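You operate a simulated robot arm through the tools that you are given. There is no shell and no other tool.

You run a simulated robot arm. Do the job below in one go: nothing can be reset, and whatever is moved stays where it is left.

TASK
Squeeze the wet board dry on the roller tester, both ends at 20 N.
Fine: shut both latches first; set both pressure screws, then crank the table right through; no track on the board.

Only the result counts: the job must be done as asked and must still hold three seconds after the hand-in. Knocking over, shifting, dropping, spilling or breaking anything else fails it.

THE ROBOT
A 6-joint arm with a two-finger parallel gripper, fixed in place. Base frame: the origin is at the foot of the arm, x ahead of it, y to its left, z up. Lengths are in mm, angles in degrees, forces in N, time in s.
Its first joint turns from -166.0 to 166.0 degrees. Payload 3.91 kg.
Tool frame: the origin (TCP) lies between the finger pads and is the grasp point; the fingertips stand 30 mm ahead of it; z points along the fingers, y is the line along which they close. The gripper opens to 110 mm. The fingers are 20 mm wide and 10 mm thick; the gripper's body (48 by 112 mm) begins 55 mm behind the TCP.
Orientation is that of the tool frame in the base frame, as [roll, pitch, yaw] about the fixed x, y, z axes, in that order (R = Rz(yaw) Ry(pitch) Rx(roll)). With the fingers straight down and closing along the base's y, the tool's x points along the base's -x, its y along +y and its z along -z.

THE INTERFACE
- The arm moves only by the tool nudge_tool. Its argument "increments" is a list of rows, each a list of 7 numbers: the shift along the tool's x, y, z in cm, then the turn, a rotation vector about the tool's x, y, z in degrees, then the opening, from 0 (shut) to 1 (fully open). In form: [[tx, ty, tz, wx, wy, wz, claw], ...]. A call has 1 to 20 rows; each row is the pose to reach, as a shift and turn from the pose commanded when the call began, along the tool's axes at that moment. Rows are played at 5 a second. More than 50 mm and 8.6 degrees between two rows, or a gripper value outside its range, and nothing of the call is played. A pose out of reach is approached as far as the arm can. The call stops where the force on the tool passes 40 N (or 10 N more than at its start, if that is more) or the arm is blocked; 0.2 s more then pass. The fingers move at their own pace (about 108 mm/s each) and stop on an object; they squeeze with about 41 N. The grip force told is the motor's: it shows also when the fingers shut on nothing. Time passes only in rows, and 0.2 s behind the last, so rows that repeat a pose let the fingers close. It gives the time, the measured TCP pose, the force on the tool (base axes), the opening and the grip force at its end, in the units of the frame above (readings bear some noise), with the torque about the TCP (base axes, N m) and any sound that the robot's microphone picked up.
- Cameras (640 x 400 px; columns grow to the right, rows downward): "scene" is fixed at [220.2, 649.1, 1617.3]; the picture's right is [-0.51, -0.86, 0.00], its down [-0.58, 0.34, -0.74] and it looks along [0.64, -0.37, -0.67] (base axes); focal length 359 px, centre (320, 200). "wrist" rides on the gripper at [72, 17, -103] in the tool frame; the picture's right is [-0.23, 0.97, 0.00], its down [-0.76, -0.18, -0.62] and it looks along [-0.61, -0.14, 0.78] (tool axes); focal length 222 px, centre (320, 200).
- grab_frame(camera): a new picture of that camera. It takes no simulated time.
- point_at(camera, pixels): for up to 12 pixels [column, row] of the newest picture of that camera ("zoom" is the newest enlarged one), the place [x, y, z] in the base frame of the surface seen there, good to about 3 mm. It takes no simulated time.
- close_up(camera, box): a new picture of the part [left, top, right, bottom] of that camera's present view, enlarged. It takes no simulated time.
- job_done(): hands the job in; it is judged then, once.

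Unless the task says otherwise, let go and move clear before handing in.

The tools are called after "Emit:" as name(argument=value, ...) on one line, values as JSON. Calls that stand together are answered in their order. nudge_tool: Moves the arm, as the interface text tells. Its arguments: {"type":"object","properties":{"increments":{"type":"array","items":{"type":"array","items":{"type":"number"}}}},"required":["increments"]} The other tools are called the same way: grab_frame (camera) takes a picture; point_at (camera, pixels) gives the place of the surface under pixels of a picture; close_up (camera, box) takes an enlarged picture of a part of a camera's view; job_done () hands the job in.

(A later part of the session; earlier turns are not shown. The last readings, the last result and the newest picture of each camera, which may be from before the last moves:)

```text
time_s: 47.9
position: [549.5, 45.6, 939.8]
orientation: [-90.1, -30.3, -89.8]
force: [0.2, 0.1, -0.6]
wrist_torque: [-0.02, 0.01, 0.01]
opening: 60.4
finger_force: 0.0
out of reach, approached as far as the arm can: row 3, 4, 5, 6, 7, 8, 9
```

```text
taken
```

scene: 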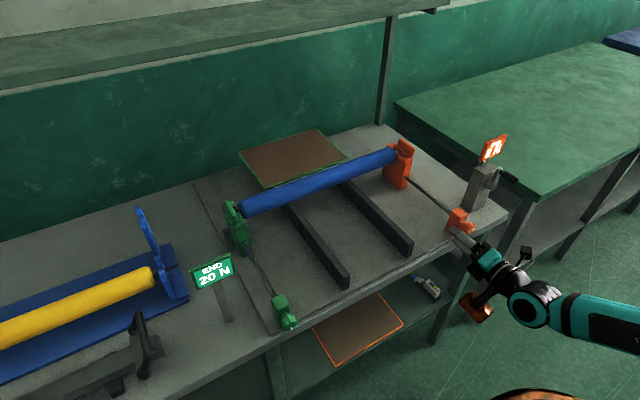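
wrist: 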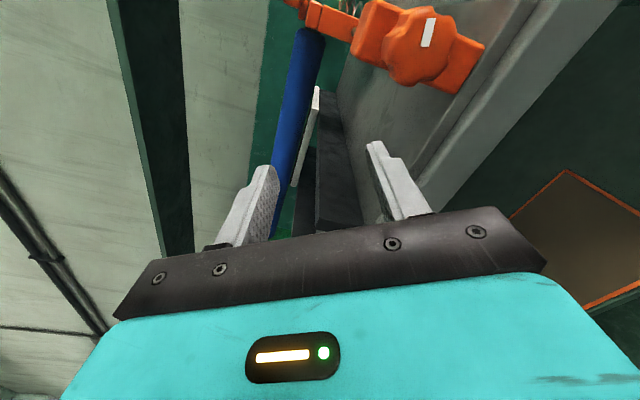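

The arm slid off its path (now [549,46,940]) because the wrist gets too close to the base axis here. The grasp pose itself should be reachable at x≈572, so I'll roll to fingers closing vertically (+30.5°) at [572,50,912] and then come in sideways along −y.

Emit:
nudge_tool(increments=[[-0.45, 0.55, 0.9, 0, 0, 7.6, 0.55], [-0.9, 1.1, 1.5, 0, 0, 15.2, 0.55], [-1.35, 1.63, 2.0, 0, 0, 22.8, 0.55], [-1.79, 2.17, 2.25, 0, 0, 30.5, 0.55], [-1.79, 2.17, 2.25, 0, 0, 30.5, 0.55]])

Emit:
grab_frame(camera="scene")

Emit:
close_up(camera="scene", box=[420, 190, 520, 290])

Emit:
grab_frame(camera="wrist")

```text
time_s: 49.1
position: [572.9, 56.1, 917.7]
orientation: [-90.1, 0.4, -89.7]
force: [0.7, -0.3, 0.3]
wrist_torque: [0.0, -0.03, 0.02]
opening: 60.4
finger_force: 0.1
out of reach, approached as far as the arm can: row 1, 2, 3, 4, 5
```

```text
taken
```

scene: 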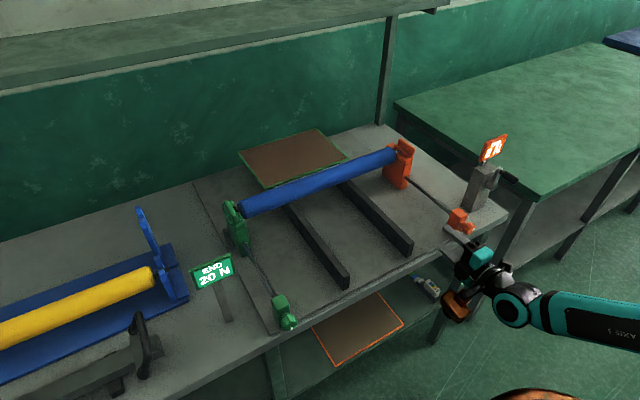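

```text
4.00 times, centred on (470, 240) of scene
```

zoom: 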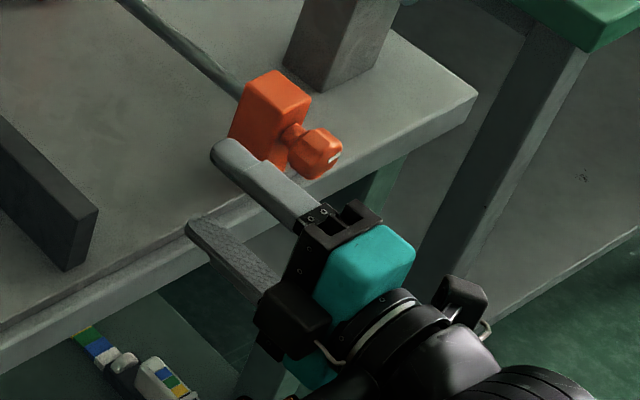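

```text
taken
```

wrist: 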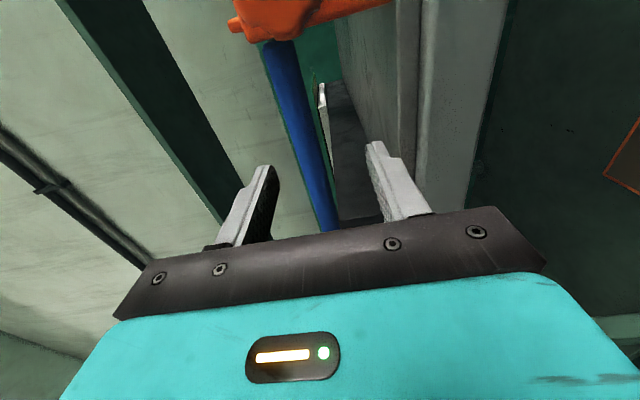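

The pose is nearly there ([573,56,918], fingers closing vertically), just at a joint limit; tilting the tool ~4° downward raises the wrist and should free it. I'll apply that tilt, drop to z≈912 and approach partway in −y.

Emit:
nudge_tool(increments=[[0, 0, 0.1, -2, 0, 0, 0.55], [0.3, 0.2, 0.15, -4, 0, 0, 0.55], [1.0, 0.5, 0.15, -4, 0, 0, 0.55], [2.0, 0.55, 0.15, -4, 0, 0, 0.55], [2.0, 0.55, 0.15, -4, 0, 0, 0.55]])

Emit:
close_up(camera="scene", box=[420, 190, 520, 290])

```text
time_s: 50.3
position: [571.6, 49.4, 912.4]
orientation: [-94.2, 0.2, -89.8]
force: [-0.1, 0.7, 1.1]
wrist_torque: [0.01, -0.01, -0.03]
opening: 60.6
finger_force: 0.0
out of reach, approached as far as the arm can: row 3, 4, 5
```

```text
4.00 times, centred on (470, 240) of scene
```

zoom: 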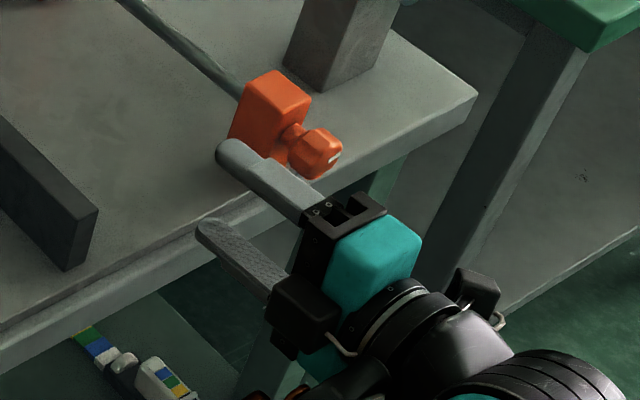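

With the tilt it reached [571.6,49.4,912.4] but still stopped short in y. I'll probe with a small −y step alone to see what is limiting.

Emit:
nudge_tool(increments=[[0.5, 0, 0, 0, 0, 0, 0.55], [1.0, 0, 0, 0, 0, 0, 0.55], [1.0, 0, 0, 0, 0, 0, 0.55]])

```text
time_s: 51.1
position: [570.4, 48.3, 915.1]
orientation: [-94.1, 0.2, -89.8]
force: [-0.1, -0.3, 0.2]
wrist_torque: [0.03, 0.02, 0.0]
opening: 60.6
finger_force: 0.0
out of reach, approached as far as the arm can: row 1, 2, 3
```

The limit acts only on y, so it's a wrist-branch limit (forearm roll), not distance. I'll back out: rise 250 mm and roll the tool back +90° to its natural roll, then re-pitch it in the arm's own plane so that the other wrist branch is used.

Emit:
nudge_tool(increments=[[-0.3, -1.5, -0.5, 0, 0, 0, 0.55], [-0.5, -4, -1, 0, 0, 0, 0.55], [-0.5, -7, -1, 0, 0, 8.4, 0.55], [-0.5, -10, -1, 0, 0, 16.8, 0.55], [-0.5, -13, -1, 0, 0, 25.2, 0.55], [-0.5, -16, -1, 0, 0, 33.6, 0.55], [-0.5, -19, -1, 0, 0, 42, 0.55], [-0.5, -22, -1, 0, 0, 50.4, 0.55], [-0.5, -24, -1, 0, 0, 58.8, 0.55], [-0.5, -25, -1, 0, 0, 67.2, 0.55], [-0.5, -25, -1, 0, 0, 75.6, 0.55], [-0.5, -25, -1, 0, 0, 84, 0.55], [-0.5, -25, -1, 0, 0, 90, 0.55]])

Emit:
grab_frame(camera="scene")

```text
time_s: 53.9
position: [578.0, 53.4, 1165.7]
orientation: [176.0, 85.9, 176.6]
force: [-0.1, 0.2, -0.2]
wrist_torque: [-0.01, 0.0, 0.0]
opening: 60.5
finger_force: 0.1
```

```text
taken
```

scene: 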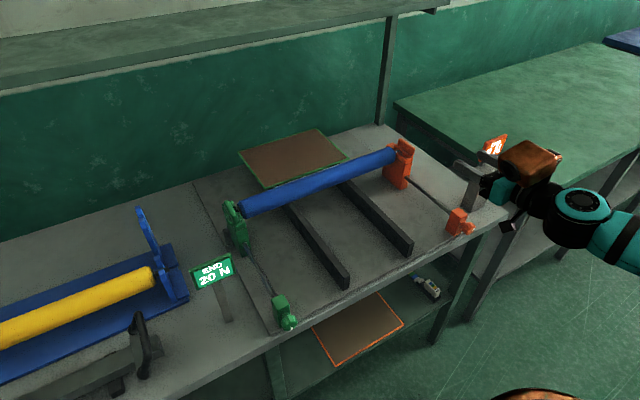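

The tool is back at its natural roll. I'll now pitch it down to vertical (wy +86°) while shifting to y≈0 so that the wrist returns to its plain configuration.

Emit:
nudge_tool(increments=[[0, -0.5, 0, 0, 8, 0, 0.55], [0, -1, 0, 0, 16, 0, 0.55], [0, -1.5, 0, 0, 24, 0, 0.55], [0, -2, 0, 0, 32, 0, 0.55], [0, -2.5, 0, 0, 40, 0, 0.55], [0, -3, 0, 0, 48, 0, 0.55], [0, -3.5, 0, 0, 56, 0, 0.55], [0, -4, 0, 0, 64, 0, 0.55], [0, -4.5, 0, 0, 72, 0, 0.55], [0, -5, 0, 0, 80, 0, 0.55], [0, -5.3, 0, 0, 86, 0, 0.55], [0, -5.3, 0, 0, 86, 0, 0.55]])

Emit:
grab_frame(camera="scene")

```text
time_s: 56.5
position: [578.7, 1.3, 1164.9]
orientation: [179.8, 0.0, -179.3]
force: [-0.9, 0.2, 0.1]
wrist_torque: [0.0, 0.01, 0.0]
opening: 60.3
finger_force: 0.1
out of reach, approached as far as the arm can: row 1
```

```text
taken
```

scene: 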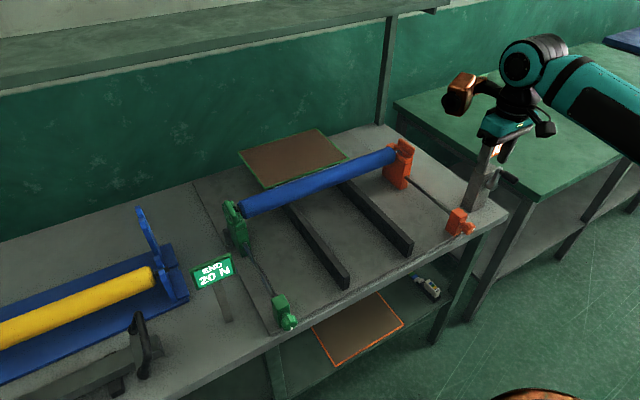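

The wrist is back in its plain configuration at [579,1,1165], tool straight down. I'll now pitch up 90° exactly in the arm's plane (y≈0) so the bend goes straight through, without rolling the forearm.

Emit:
nudge_tool(increments=[[0, -0.13, 0, 0, 0, 0.7, 0.55], [-0.2, -0.13, 0.4, 0, -8, 0, 0.55], [-0.4, -0.13, 0.8, 0, -16, 0, 0.55], [-0.6, -0.13, 1.2, 0, -24, 0, 0.55], [-0.8, -0.13, 1.6, 0, -32, 0, 0.55], [-1.0, -0.13, 2.0, 0, -40, 0, 0.55]])

Emit:
grab_frame(camera="scene")

```text
time_s: 57.9
position: [587.9, -1.1, 1144.7]
orientation: [179.7, 40.2, -179.5]
force: [0.4, 0.4, 0.6]
wrist_torque: [0.01, 0.03, 0.01]
opening: 60.4
finger_force: 0.1
```

```text
taken
```

scene: 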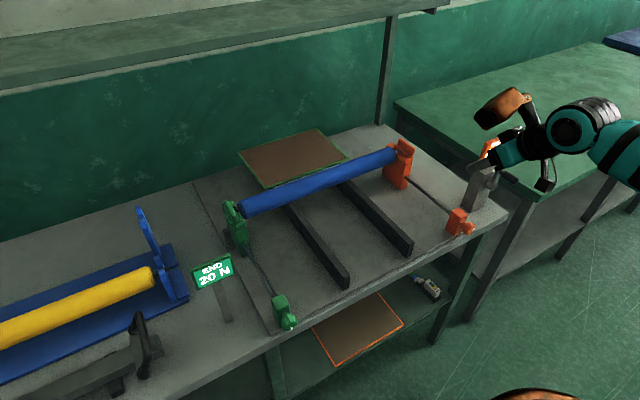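

Halfway up (40°) with no reach flags. I'll first trim the residual 0.6° azimuth error, then continue pitching.

Emit:
nudge_tool(increments=[[0, 0, 0, 0.42, 0, 0.5, 0.55], [0, 0, 0, 0.42, 0, 0.5, 0.55]])

Emit:
nudge_tool(increments=[[0, 0, 0, 0, -7, 0, 0.55], [0, 0, 0, 0, -14, 0, 0.55], [0, 0, 0, 0, -21, 0, 0.55], [0, 0, 0, 0, -28, 0, 0.55], [0, 0, 0, 0, -35, 0, 0.55], [0, 0, 0, 0, -42, 0, 0.55], [0, 0, 0, 0, -49.5, 0, 0.55], [0, 0, 0, 0, -49.5, 0, 0.55]])

Emit:
grab_frame(camera="scene")

```text
time_s: 58.5
position: [587.1, -1.7, 1145.0]
orientation: [179.8, 40.0, 179.9]
force: [-0.5, -0.6, 0.2]
wrist_torque: [0.04, -0.02, -0.02]
opening: 60.6
finger_force: 0.1
```

```text
time_s: 60.3
position: [587.9, -0.5, 1145.2]
orientation: [154.6, 89.7, 154.5]
force: [0.3, 0.0, -0.4]
wrist_torque: [-0.02, 0.01, -0.01]
opening: 60.6
finger_force: 0.1
```

```text
taken
```

scene: 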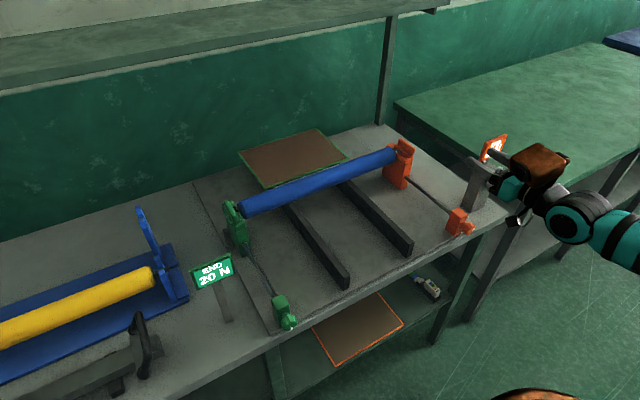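

The tool is level again with the wrist in the other branch and no reach flags. I'll descend toward the orange knob from the +y/upper side while rolling −50°, so there is room to turn +104° afterwards.

Emit:
nudge_tool(increments=[[2, 0.3, -0.2, 0, 0, -7, 0.55], [4, 0.6, -0.5, 0, 0, -14, 0.55], [6, 0.9, -0.8, 0, 0, -21, 0.55], [8, 1.2, -1.0, 0, 0, -28, 0.55], [10, 1.5, -1.2, 0, 0, -35, 0.55], [12, 1.7, -1.4, 0, 0, -42, 0.55], [14.5, 1.85, -1.6, 0, 0, -50, 0.55], [14.5, 1.85, -1.6, 0, 0, -50, 0.55]])

Emit:
grab_frame(camera="scene")

```text
time_s: 62.1
position: [571.7, 18.2, 999.3]
orientation: [-90.6, 40.1, -90.2]
force: [-0.3, 0.2, -0.3]
wrist_torque: [-0.01, 0.06, -0.01]
opening: 60.4
finger_force: 0.0
```

```text
taken
```

scene: 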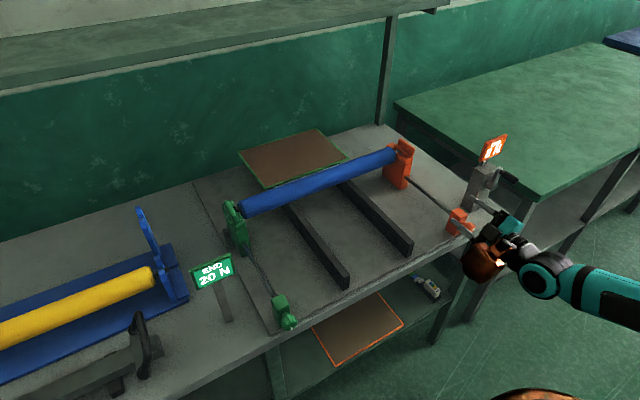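

Reach is fine at this height. I'll lower to z≈951 at y≈18 and then slide in along the tool's x-axis to straddle the knob.

Emit:
nudge_tool(increments=[[1.5, 1.85, 0, 0, 0, 0, 0.55], [3.09, 3.7, 0, 0, 0, 0, 0.55], [5, 3.7, 0, 0, 0, 0, 0.55], [5, 3.7, 0, 0, 0, 0, 0.55]])

Emit:
close_up(camera="scene", box=[420, 180, 520, 280])

Emit:
grab_frame(camera="wrist")

```text
time_s: 63.1
position: [571.2, 2.8, 939.5]
orientation: [-90.5, 40.3, -90.3]
force: [-0.1, 0.7, 0.1]
wrist_torque: [-0.01, 0.02, 0.02]
opening: 60.1
finger_force: 0.1
```

```text
4.00 times, centred on (470, 230) of scene
```

zoom: 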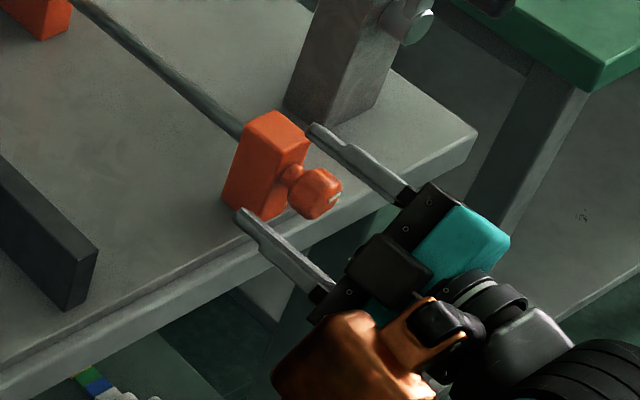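

```text
taken
```

wrist: 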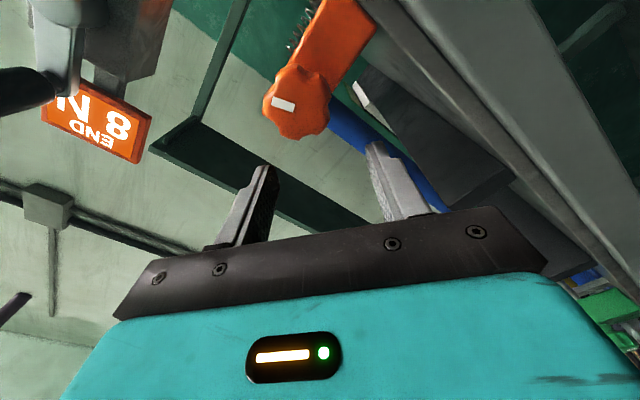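

The fingers straddle the knob's line, the wrist view showing the knob ([300,100]) just beyond the gap and the display at 8 N. I'll slide the last 41 mm so the knob sits between the pads.

Emit:
nudge_tool(increments=[[1.5, 0.05, 0.05, 0, 0, 0, 0.55], [3, 0.1, 0.1, 0, 0, 0, 0.55], [4.13, 0.13, 0.1, 0, 0, 0, 0.55], [4.13, 0.13, 0.1, 0, 0, 0, 0.55]])

Emit:
close_up(camera="scene", box=[420, 180, 520, 280])

Emit:
grab_frame(camera="wrist")

```text
time_s: 64.1
position: [575.4, -28.2, 915.3]
orientation: [-90.7, 40.2, -90.4]
force: [0.1, -0.4, -0.1]
wrist_torque: [-0.02, -0.01, 0.02]
opening: 60.3
finger_force: 0.0
out of reach, approached as far as the arm can: row 3, 4
```

```text
4.00 times, centred on (470, 230) of scene
```

zoom: 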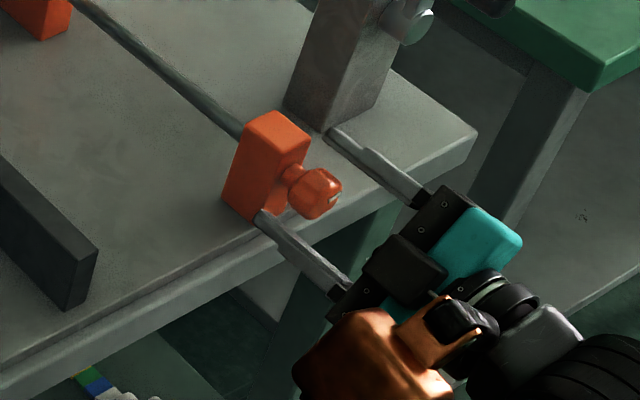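

```text
taken
```

wrist: 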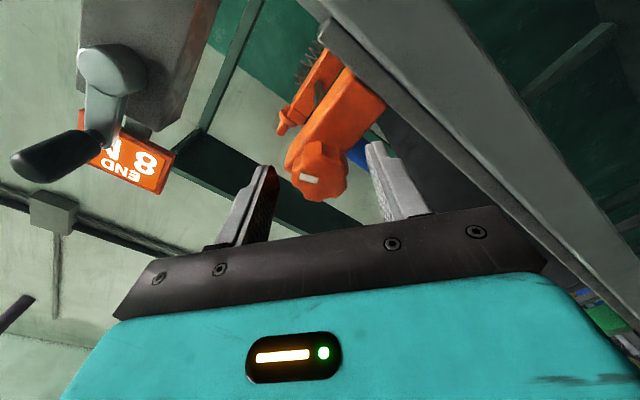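

It is at the reach boundary but only ~3 mm off ([575.4,−28.2,915.3]). I'll add a 3° downward tilt to let it settle onto the knob's axis height.

Emit:
nudge_tool(increments=[[0.05, 0.05, 0, -1.2, 1.0, 0, 0.55], [0.19, 0.23, -0.2, -2.3, 1.93, 0, 0.55], [0.19, 0.23, -0.2, -2.3, 1.93, 0, 0.55]])

Emit:
close_up(camera="wrist", box=[200, 80, 440, 250])

```text
time_s: 64.9
position: [573.3, -27.4, 912.4]
orientation: [-94.5, 40.2, -92.8]
force: [0.6, -1.2, 0.4]
wrist_torque: [-0.03, -0.03, 0.0]
opening: 60.6
finger_force: 0.2
```

```text
2.35 times, centred on (320, 165) of wrist
```

zoom: 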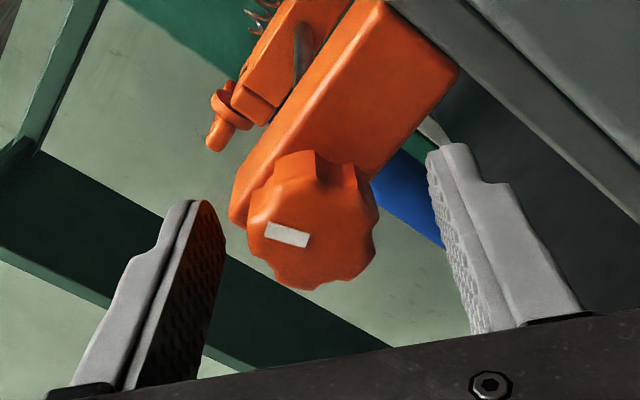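

The pose is now on the axis ([573.3,−27.4,912.4]) with no reach flag. I'll close on the orange knob.

Emit:
nudge_tool(increments=[[0, 0, 0, 0, 0, 0, 0.3], [0, 0, 0, 0, 0, 0, 0.1], [0, 0, 0, 0, 0, 0, 0.1]])

Emit:
close_up(camera="wrist", box=[200, 80, 440, 250])

Emit:
close_up(camera="scene", box=[440, 130, 540, 250])

```text
time_s: 65.7
position: [572.8, -27.7, 914.0]
orientation: [-94.4, 40.1, -92.8]
force: [5.7, -11.2, 15.0]
wrist_torque: [-0.06, -0.44, -1.28]
opening: 34.7
finger_force: 45.1
```

```text
2.35 times, centred on (320, 165) of wrist
```

zoom: 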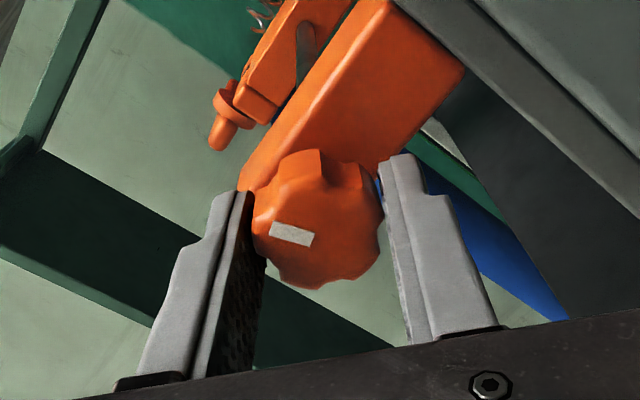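

```text
3.33 times, centred on (490, 190) of scene
```

zoom: 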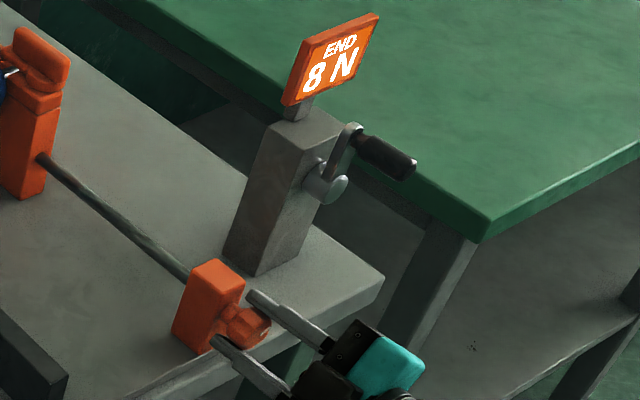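

Gripped; the ~19 N side load lies along the closing axis, so I'll shift −0.19 cm along tool y. Then turn +32° (tightening) and read the orange display.

Emit:
nudge_tool(increments=[[0, -0.19, 0, 0, 0, 0, 0.1], [0, -0.19, 0, 0, 0, 8, 0.1], [0, -0.19, 0, 0, 0, 16, 0.1], [0, -0.19, 0, 0, 0, 24, 0.1], [0, -0.19, 0, 0, 0, 32, 0.1], [0, -0.19, 0, 0, 0, 32, 0.1]])

Emit:
close_up(camera="wrist", box=[200, 80, 440, 250])

Emit:
close_up(camera="scene", box=[440, 130, 540, 250])

Emit:
close_up(camera="scene", box=[180, 240, 340, 350])

```text
time_s: 67.1
position: [573.4, -29.7, 913.7]
orientation: [-101.2, 72.0, -100.5]
force: [2.5, -11.5, 7.8]
wrist_torque: [-0.05, -0.25, -1.04]
opening: 33.6
finger_force: 45.5
```

```text
2.35 times, centred on (320, 165) of wrist
```

zoom: 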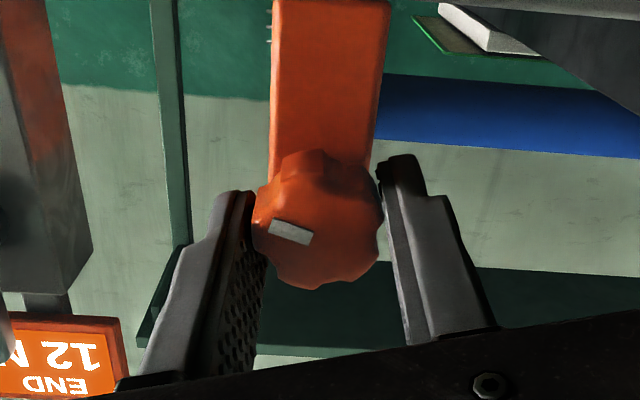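

```text
3.33 times, centred on (490, 190) of scene
```

zoom: 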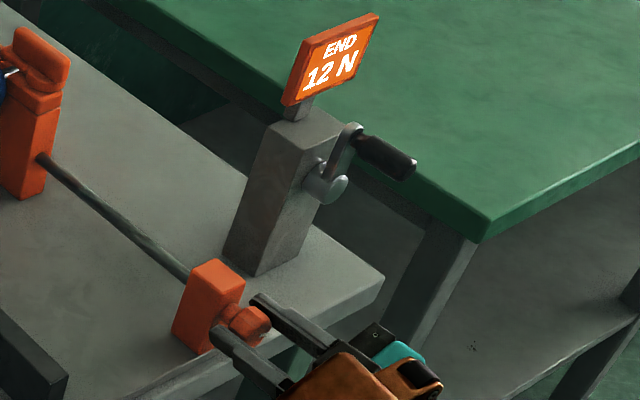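

```text
3.64 times, centred on (260, 295) of scene
```

zoom: 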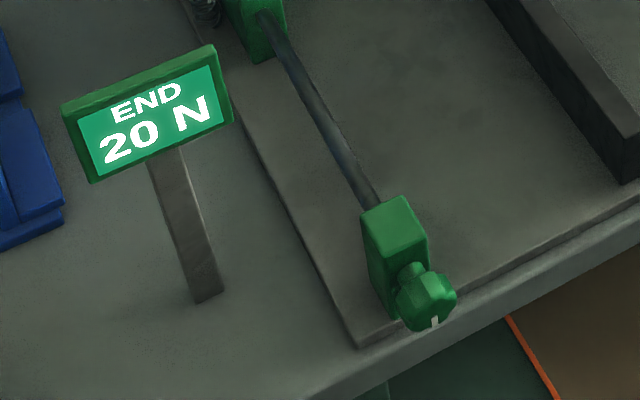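

Orange reads 12 N and green stays at 20 N; tightening direction confirmed. I'll turn another +40° with a small centring correction.

Emit:
nudge_tool(increments=[[0, -0.12, 0, 0, 0, 8, 0.1], [0, -0.12, 0, 0, 0, 16, 0.1], [0, -0.12, 0, 0, 0, 24, 0.1], [0, -0.12, 0, 0, 0, 32, 0.1], [0, -0.12, 0, 0, 0, 40, 0.1], [0, -0.12, 0, 0, 0, 40, 0.1]])

Emit:
close_up(camera="wrist", box=[200, 80, 440, 250])

Emit:
close_up(camera="scene", box=[440, 130, 540, 250])

```text
time_s: 68.5
position: [574.2, -30.5, 913.7]
orientation: [99.3, 67.4, 98.6]
force: [7.7, -17.7, -8.3]
wrist_torque: [-0.03, 0.04, 0.55]
opening: 33.4
finger_force: 44.4
```

```text
2.35 times, centred on (320, 165) of wrist
```

zoom: 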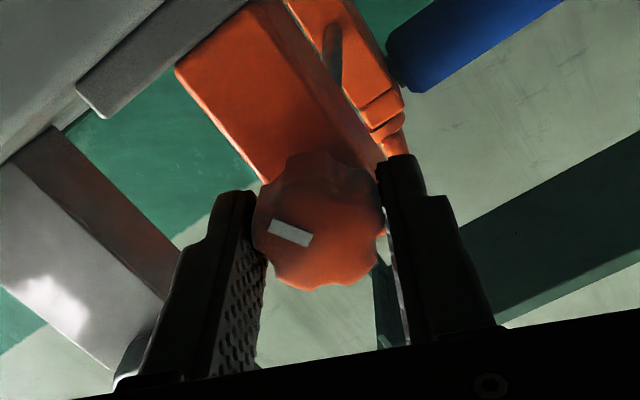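

```text
3.33 times, centred on (490, 190) of scene
```

zoom: 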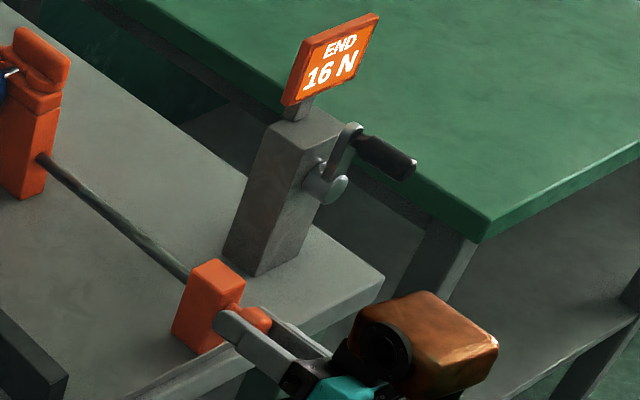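

Orange is at 16 N after 72°. I'll recentre along the closing axis and turn another +24°.

Emit:
nudge_tool(increments=[[0, -0.16, 0, 0, 0, 0, 0.1], [0, -0.16, 0, 0, 0, 8, 0.1], [0, -0.16, 0, 0, 0, 16, 0.1], [0, -0.16, 0, 0, 0, 24, 0.1], [0, -0.16, 0, 0, 0, 24, 0.1]])

Emit:
close_up(camera="scene", box=[440, 130, 540, 250])

Emit:
close_up(camera="wrist", box=[200, 80, 440, 250])

```text
time_s: 69.7
position: [574.0, -30.8, 913.7]
orientation: [94.8, 43.5, 93.4]
force: [2.2, -5.0, -6.0]
wrist_torque: [0.02, -0.1, 1.06]
opening: 33.9
finger_force: 45.3
```

```text
3.33 times, centred on (490, 190) of scene
```

zoom: 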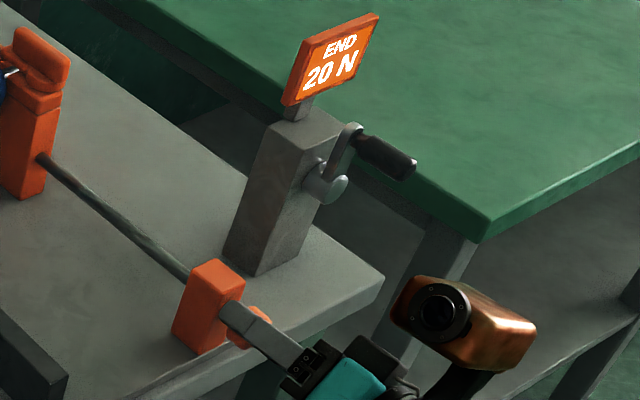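

```text
2.35 times, centred on (320, 165) of wrist
```

zoom: 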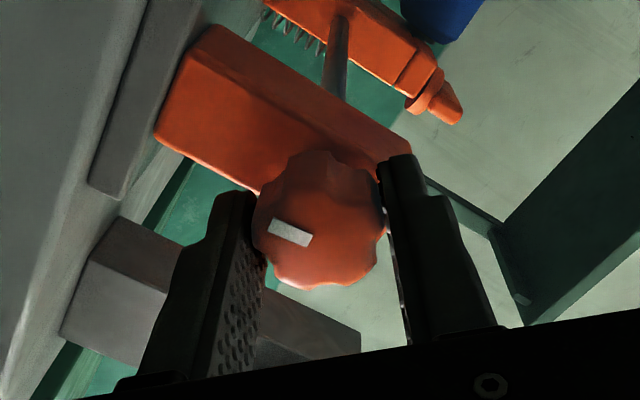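

Orange reads 20 N at ~96°; from the 16→20 step I estimate it is just under 20 (≈19.5), so I'll add +4.5° to sit mid-band and then open the fingers.

Emit:
nudge_tool(increments=[[0, 0, 0, 0, 0, 2.5, 0.1], [0, 0, 0, 0, 0, 4.5, 0.1], [0, 0, 0, 0, 0, 4.5, 0.1], [0, 0, 0, 0, 0, 4.5, 0.55], [0, 0, 0, 0, 0, 4.5, 0.55]])

Emit:
close_up(camera="scene", box=[440, 130, 540, 250])

Emit:
close_up(camera="scene", box=[180, 240, 340, 350])

```text
time_s: 70.9
position: [574.0, -31.5, 914.2]
orientation: [94.5, 39.3, 92.9]
force: [-0.1, 0.3, 0.9]
wrist_torque: [0.01, -0.02, -0.04]
opening: 60.4
finger_force: 0.1
```

```text
3.33 times, centred on (490, 190) of scene
```

zoom: 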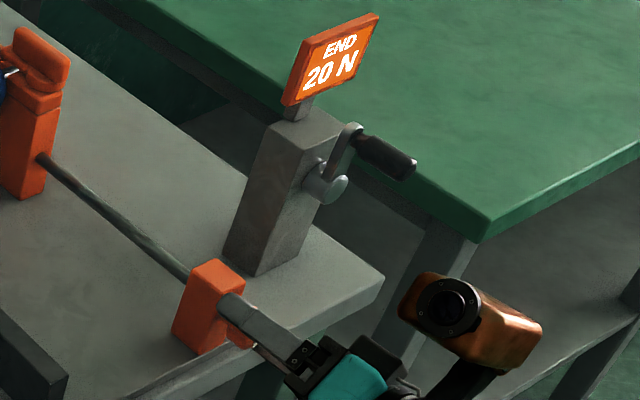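

```text
3.64 times, centred on (260, 295) of scene
```

zoom: 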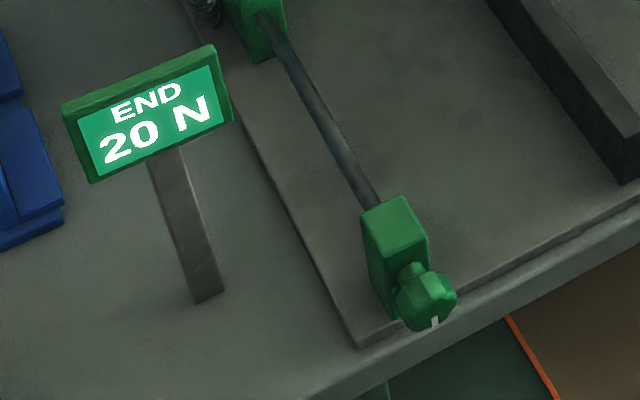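

Both ends read 20 N with the fingers released. I'll slide the fingers off the knob along the tool's −x direction (up and toward −y), then rise, and inspect the crank and the rest of the bench.

Emit:
nudge_tool(increments=[[-2, 0, 0, 0, 0, 0, 0.55], [-4.5, 0, 0, 0, 0, 0, 0.55], [-7, 0, 0, 0, 0, 0, 0.55], [-9, 2.8, 0, 0, 0, 0, 0.55], [-11, 5.7, 0, 0, 0, 0, 0.55], [-13, 8.5, 0, 0, 0, 0, 0.55], [-15.1, 11.4, 0, 0, 0, 0, 0.55]])

Emit:
grab_frame(camera="scene")

Emit:
close_up(camera="scene", box=[460, 130, 530, 210])

Emit:
close_up(camera="scene", box=[400, 265, 460, 305])

```text
time_s: 72.5
position: [586.2, -76.6, 1098.2]
orientation: [94.5, 39.3, 92.9]
force: [-0.4, -0.2, 0.2]
wrist_torque: [0.02, -0.01, -0.04]
opening: 60.5
finger_force: 0.1
```

```text
taken
```

scene: 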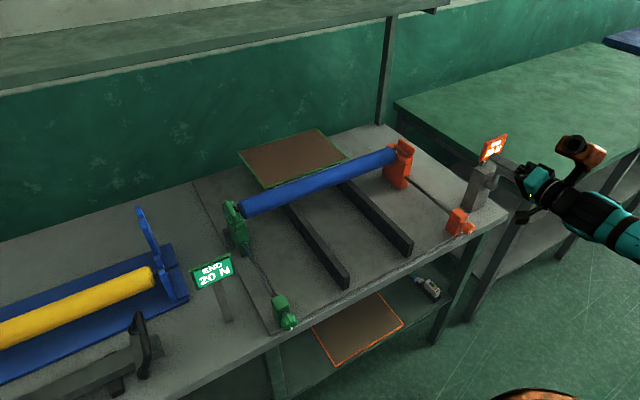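

```text
5.00 times, centred on (495, 170) of scene
```

zoom: 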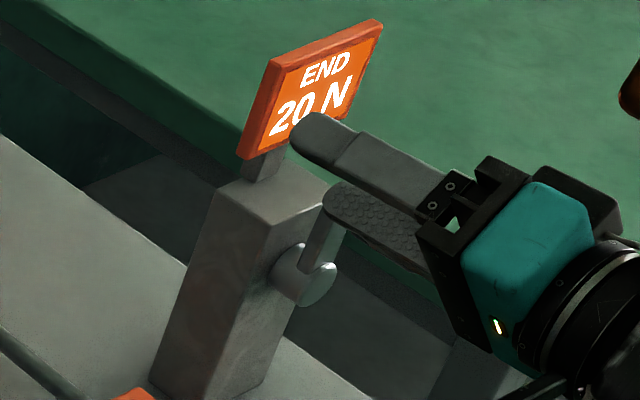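

```text
10.00 times, centred on (430, 285) of scene
```

zoom: 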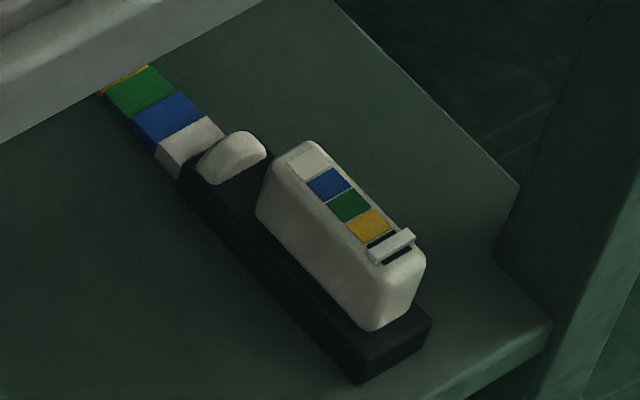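

Both displays read 20 N. Before cranking, I'll check the two boards to be sure the wet one is on the table, and look at the crank.

Emit:
close_up(camera="scene", box=[235, 120, 355, 200])

Emit:
close_up(camera="scene", box=[305, 285, 410, 370])

Emit:
close_up(camera="scene", box=[0, 240, 200, 400])

Emit:
grab_frame(camera="wrist")

```text
5.00 times, centred on (295, 160) of scene
```

zoom: 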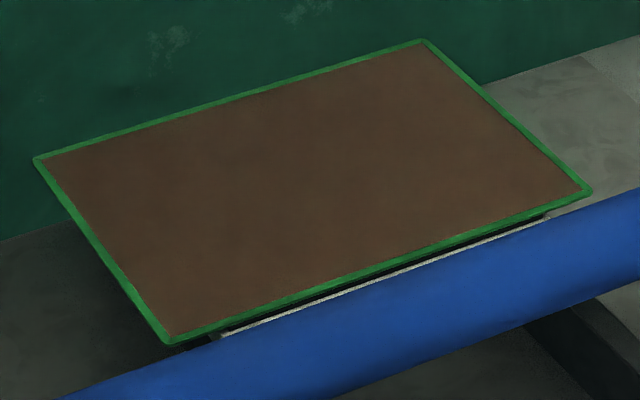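

```text
4.71 times, centred on (358, 328) of scene
```

zoom: 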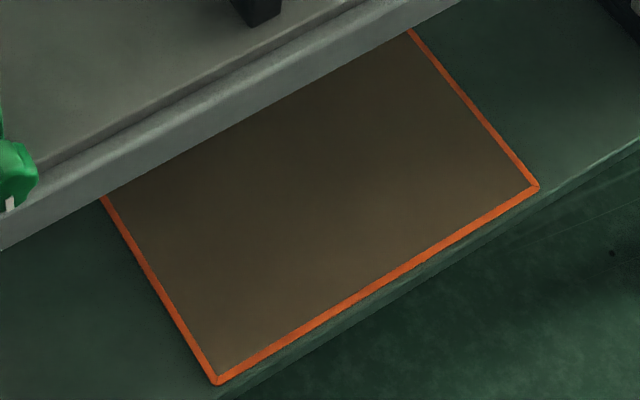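

```text
2.50 times, centred on (100, 320) of scene
```

zoom: 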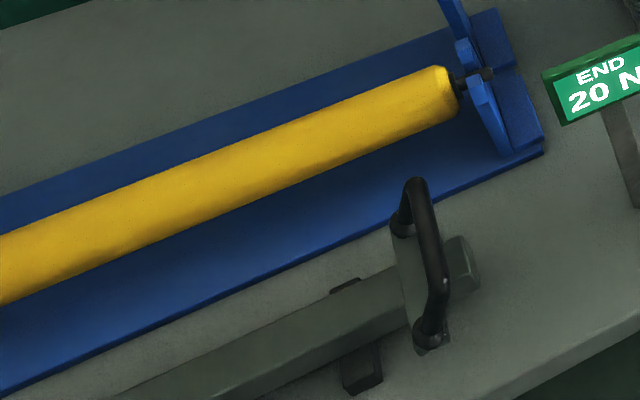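

```text
taken
```

wrist: 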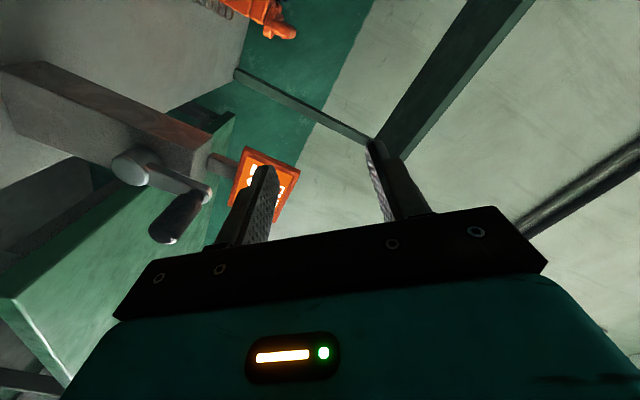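

The loaded board with the green rim is on the table; the crank shows in the wrist view at [155,185] with the handle free. I'll roll back to natural orientation here (clear of the crank), level the tool, and then measure the crank.

Emit:
nudge_tool(increments=[[0, 0, 0, 0, 0, -8.4, 0.55], [0, 0, 0, 0, 0, -16.8, 0.55], [0, 0, 0, 0, 0, -25.2, 0.55], [0, 0, 0, 0, 0, -33.6, 0.55], [0, 0, 0, 0, 0, -42, 0.55], [0, 0, 0, 0, 0, -50.7, 0.55]])

Emit:
nudge_tool(increments=[[0, 0, 0, 0, 0, -8.4, 0.55], [0, 0, 0, 0, 0, -16.8, 0.55], [0, 0, 0, 0, 0, -25.2, 0.55], [0, 0, 0, 0, 0, -33.6, 0.55], [0, 0, 0, 0, 0, -42, 0.55], [0, 0, 0, 0, 0, -50.4, 0.55]])

```text
refused: row 6 steps farther than a row can; nothing moved
```

```text
time_s: 73.9
position: [584.7, -76.4, 1098.6]
orientation: [177.6, 86.5, 177.6]
force: [-0.4, -0.2, 0.2]
wrist_torque: [0.03, 0.01, 0.02]
opening: 60.6
finger_force: 0.0
```

The roll is done (the first call was refused, the second played). I'll level the tool and move aside in +y so the scene camera sees the crank.

Emit:
nudge_tool(increments=[[-0.5, 2.5, 0, 0, -3.5, 0, 0.55], [-1, 5, 0, 0, -3.5, 0, 0.55], [-2, 8, 0, 0, -3.5, 0, 0.55], [-3, 11, 0, 0, -3.5, 0, 0.55], [-3, 11, 0, 0, -3.5, 0, 0.55]])

Emit:
grab_frame(camera="scene")

Emit:
close_up(camera="scene", box=[475, 150, 527, 210])

```text
time_s: 75.1
position: [586.4, 33.6, 1128.2]
orientation: [83.4, 89.7, 83.3]
force: [0.5, 0.5, 0.1]
wrist_torque: [0.01, -0.02, 0.02]
opening: 60.4
finger_force: 0.2
```

```text
taken
```

scene: 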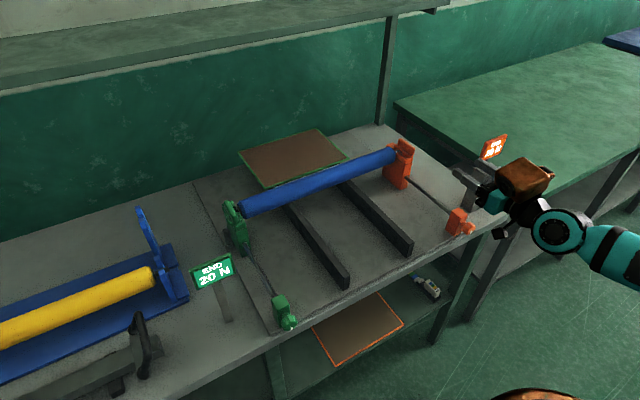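

```text
6.67 times, centred on (501, 180) of scene
```

zoom: 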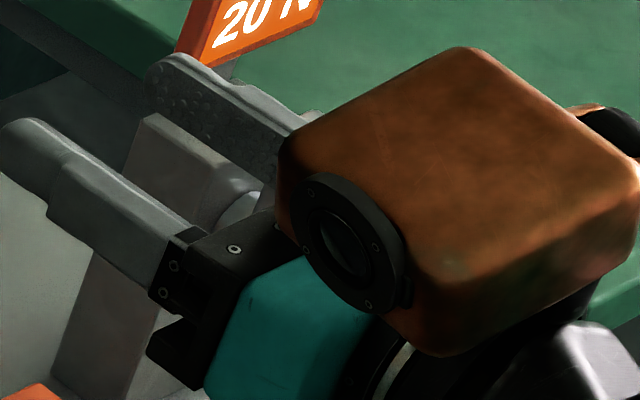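

The gripper's housing now blocks the crank. I'll move another 150 mm in +y.

Emit:
nudge_tool(increments=[[0, 4, 0, 0, 0, 0, 0.55], [0, 8, 0, 0, 0, 0, 0.55], [0, 12, 0, 0, 0, 0, 0.55], [0, 15, 0, 0, 0, 0, 0.55]])

Emit:
close_up(camera="scene", box=[475, 150, 527, 210])

```text
time_s: 76.1
position: [585.4, 184.3, 1128.8]
orientation: [80.9, 89.7, 80.9]
force: [-0.2, 0.3, 0.4]
wrist_torque: [-0.02, 0.01, 0.02]
opening: 60.5
finger_force: 0.0
```

```text
6.67 times, centred on (501, 180) of scene
```

zoom: 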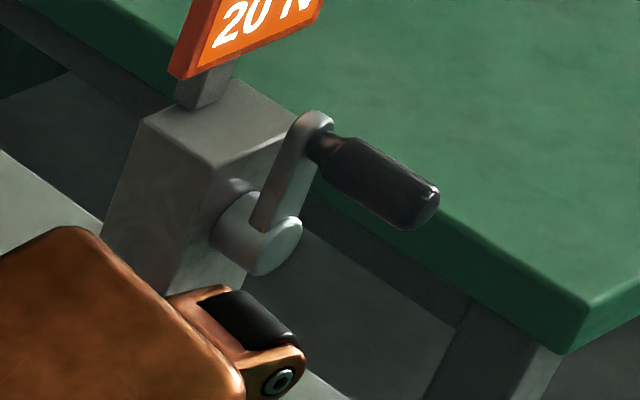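

The crank is now visible: hub at [255,230], arm up to [312,125], handle from [330,145] to [425,210]. I'll measure these.

Emit:
point_at(camera="zoom", pixels=[[345, 150], [370, 165], [395, 180], [420, 200], [350, 175], [380, 195], [405, 215], [360, 150], [390, 170], [428, 205], [335, 150], [415, 190]])

Emit:
point_at(camera="zoom", pixels=[[280, 245], [265, 260], [290, 230], [295, 250], [275, 265], [235, 215], [250, 200], [225, 240], [300, 160], [310, 125], [285, 195], [320, 130]])

Emit:
point_at(camera="zoom", pixels=[[200, 120], [240, 90], [210, 165], [270, 115], [180, 240], [575, 320], [590, 300], [400, 200], [450, 230], [560, 345], [350, 270], [450, 300]])

```text
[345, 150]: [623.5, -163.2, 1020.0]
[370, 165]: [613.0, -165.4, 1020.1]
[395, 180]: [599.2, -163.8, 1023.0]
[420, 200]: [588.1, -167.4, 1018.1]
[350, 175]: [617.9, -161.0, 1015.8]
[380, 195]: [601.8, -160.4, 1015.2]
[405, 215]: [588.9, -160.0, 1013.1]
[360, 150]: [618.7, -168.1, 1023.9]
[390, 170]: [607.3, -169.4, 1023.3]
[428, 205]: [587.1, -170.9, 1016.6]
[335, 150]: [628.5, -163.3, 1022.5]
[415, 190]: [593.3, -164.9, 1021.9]
```

```text
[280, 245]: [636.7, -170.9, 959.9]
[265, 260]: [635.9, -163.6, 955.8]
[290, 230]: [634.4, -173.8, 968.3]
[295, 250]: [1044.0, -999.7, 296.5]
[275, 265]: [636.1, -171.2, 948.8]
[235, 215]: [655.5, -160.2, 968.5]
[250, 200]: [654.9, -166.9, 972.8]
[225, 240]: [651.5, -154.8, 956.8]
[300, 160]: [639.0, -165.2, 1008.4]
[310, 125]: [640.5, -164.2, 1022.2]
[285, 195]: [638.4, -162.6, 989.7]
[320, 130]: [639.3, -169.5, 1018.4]
```

```text
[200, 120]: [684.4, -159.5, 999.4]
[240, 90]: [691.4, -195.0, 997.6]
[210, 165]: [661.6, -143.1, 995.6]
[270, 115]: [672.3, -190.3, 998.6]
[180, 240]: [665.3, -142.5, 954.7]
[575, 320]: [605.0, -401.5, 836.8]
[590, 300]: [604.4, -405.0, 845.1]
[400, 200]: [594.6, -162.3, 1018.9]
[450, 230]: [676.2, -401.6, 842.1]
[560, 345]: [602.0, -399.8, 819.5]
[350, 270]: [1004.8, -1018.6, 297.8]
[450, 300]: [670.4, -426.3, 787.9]
```

Crank geometry: hub axis at y≈−169, z≈961 (post centre), handle centre near [608,−169,1015], radius ≈9, spanning x 587–630, so a crank radius of ≈54 mm. I'll move across at z≈1129 to y −169 and then descend in front of the handle.

Emit:
nudge_tool(increments=[[0, -4, -0.5, 0, 0, 0, 0.5], [0, -8, -1, 0, 0, 0, 0.5], [0, -12, -1.5, 0, 0, 0, 0.5], [0, -16, -2, 0, 0, 0, 0.5], [0, -20, -2.5, 0, 0, 0, 0.5], [0, -24, -3, 0, 0, 0, 0.5], [0, -28, -3.5, 0, 0, 0, 0.5], [0, -32, -4, 0, 0, 0, 0.5], [0, -35.3, -4, 0, 0, 0, 0.5], [3, -35.3, -4, 0, 0, 0, 0.5]])

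Emit:
grab_frame(camera="scene")

Emit:
grab_frame(camera="wrist")

```text
time_s: 78.3
position: [546.8, -168.6, 1097.0]
orientation: [86.3, 89.8, 86.4]
force: [-0.3, 0.5, -0.1]
wrist_torque: [-0.01, -0.02, -0.02]
opening: 54.9
finger_force: 0.1
```

```text
taken
```

scene: 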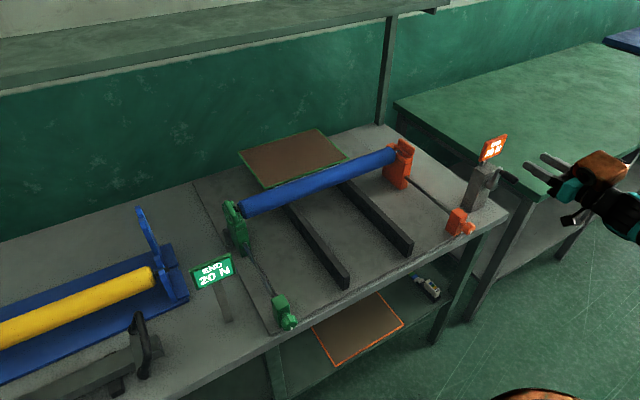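

```text
taken
```

wrist: 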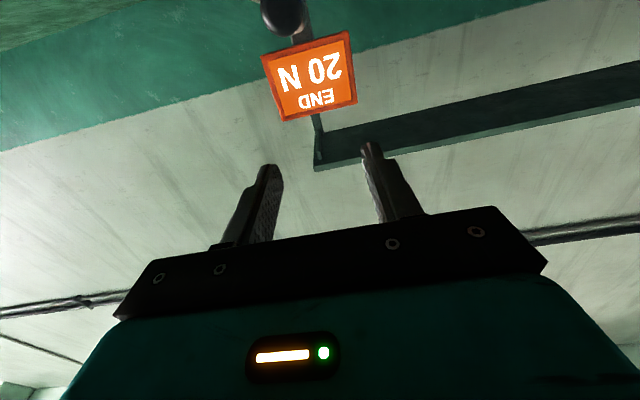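

No reach flags; the handle's end appears at the top of the wrist view [285,15] and the orange display reads 20 N. I'll descend to z≈1015.

Emit:
nudge_tool(increments=[[3, 0, 0, 0, 0, 0, 0.5], [6, 0, 0, 0, 0, 0, 0.5], [8.2, 0, 0, 0, 0, 0, 0.5], [8.2, 0, 0, 0, 0, 0, 0.5]])

Emit:
close_up(camera="scene", box=[475, 140, 575, 220])

Emit:
grab_frame(camera="wrist")

```text
time_s: 79.3
position: [547.8, -168.7, 1014.6]
orientation: [84.0, 89.7, 84.0]
force: [0.5, 0.3, 0.4]
wrist_torque: [-0.02, -0.01, 0.01]
opening: 54.9
finger_force: 0.1
```

```text
5.00 times, centred on (525, 180) of scene
```

zoom: 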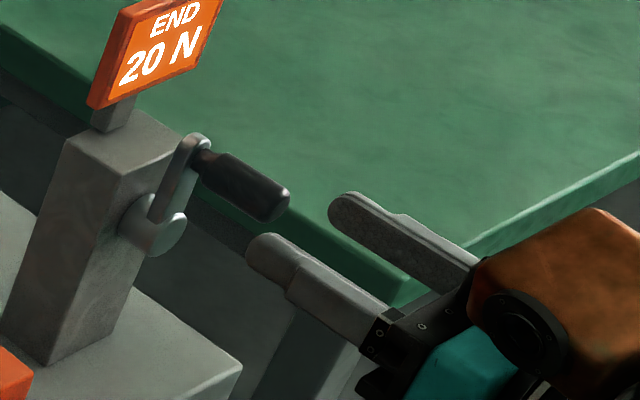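

```text
taken
```

wrist: 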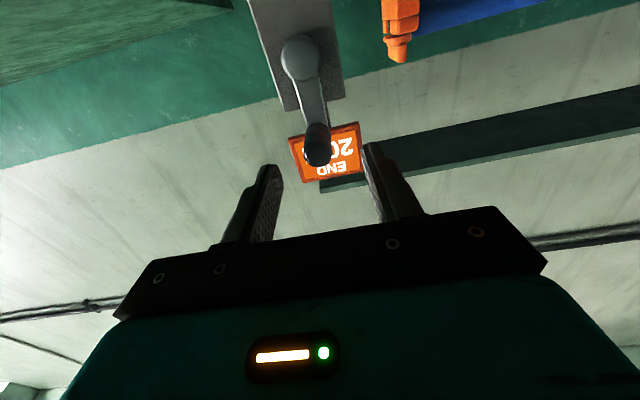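

The handle end sits centred between the fingers in the wrist view ([318,150]). I'll check the hub location from this view and advance 50 mm so the pads cover the handle.

Emit:
point_at(camera="wrist", pixels=[[300, 60], [290, 55], [310, 65], [300, 45], [300, 75], [285, 62], [316, 60], [318, 155], [310, 150], [326, 150], [318, 130], [315, 100]])

Emit:
nudge_tool(increments=[[0, 0, 1.7, 0, 0, 0, 0.5], [0, 0, 3.4, 0, 0, 0, 0.5], [0, 0, 5, 0, 0, 0, 0.5], [0, 0, 5, 0, 0, 0, 0.5]])

Emit:
close_up(camera="scene", box=[475, 140, 575, 220])

```text
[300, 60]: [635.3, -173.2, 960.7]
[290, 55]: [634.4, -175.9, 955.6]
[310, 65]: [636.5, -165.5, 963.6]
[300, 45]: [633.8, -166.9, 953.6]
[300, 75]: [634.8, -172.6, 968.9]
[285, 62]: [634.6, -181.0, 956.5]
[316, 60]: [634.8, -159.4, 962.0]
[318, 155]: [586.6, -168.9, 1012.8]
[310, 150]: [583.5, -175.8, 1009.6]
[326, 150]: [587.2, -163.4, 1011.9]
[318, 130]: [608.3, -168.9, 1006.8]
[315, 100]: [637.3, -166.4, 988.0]
```

```text
time_s: 80.3
position: [596.2, -169.7, 1014.2]
orientation: [88.9, 89.7, 89.0]
force: [-0.3, 0.0, -0.4]
wrist_torque: [0.01, 0.03, -0.03]
opening: 54.9
finger_force: 0.1
```

```text
5.00 times, centred on (525, 180) of scene
```

zoom: 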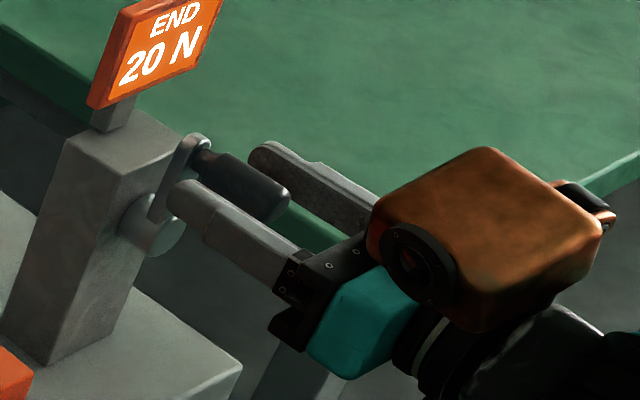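

Hub axis confirmed at about [y −170, z 961]; the fingers now straddle the handle. I'll close on it and check the load.

Emit:
nudge_tool(increments=[[0, 0, 0, 0, 0, 0, 0.3], [0, 0, 0, 0, 0, 0, 0.05], [0, 0, 0, 0, 0, 0, 0.05]])

Emit:
close_up(camera="scene", box=[475, 140, 575, 220])

Emit:
grab_frame(camera="wrist")

```text
time_s: 81.1
position: [597.2, -170.6, 1014.0]
orientation: [87.8, 89.6, 87.8]
force: [3.2, -14.7, 1.4]
wrist_torque: [0.0, 0.37, 0.61]
opening: 21.9
finger_force: 44.8
```

```text
5.00 times, centred on (525, 180) of scene
```

zoom: 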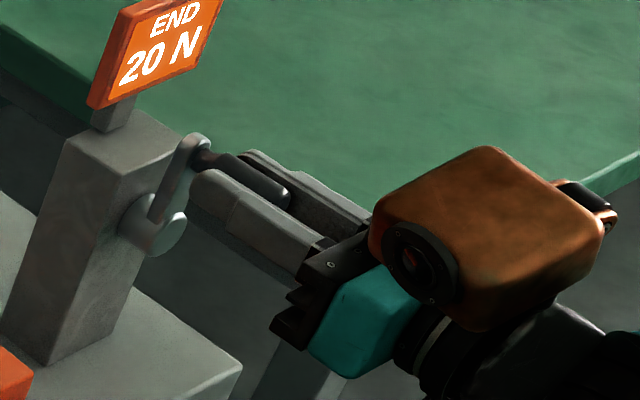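

```text
taken
```

wrist: 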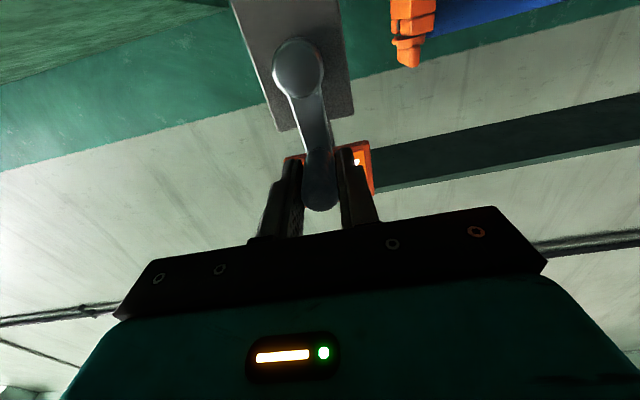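

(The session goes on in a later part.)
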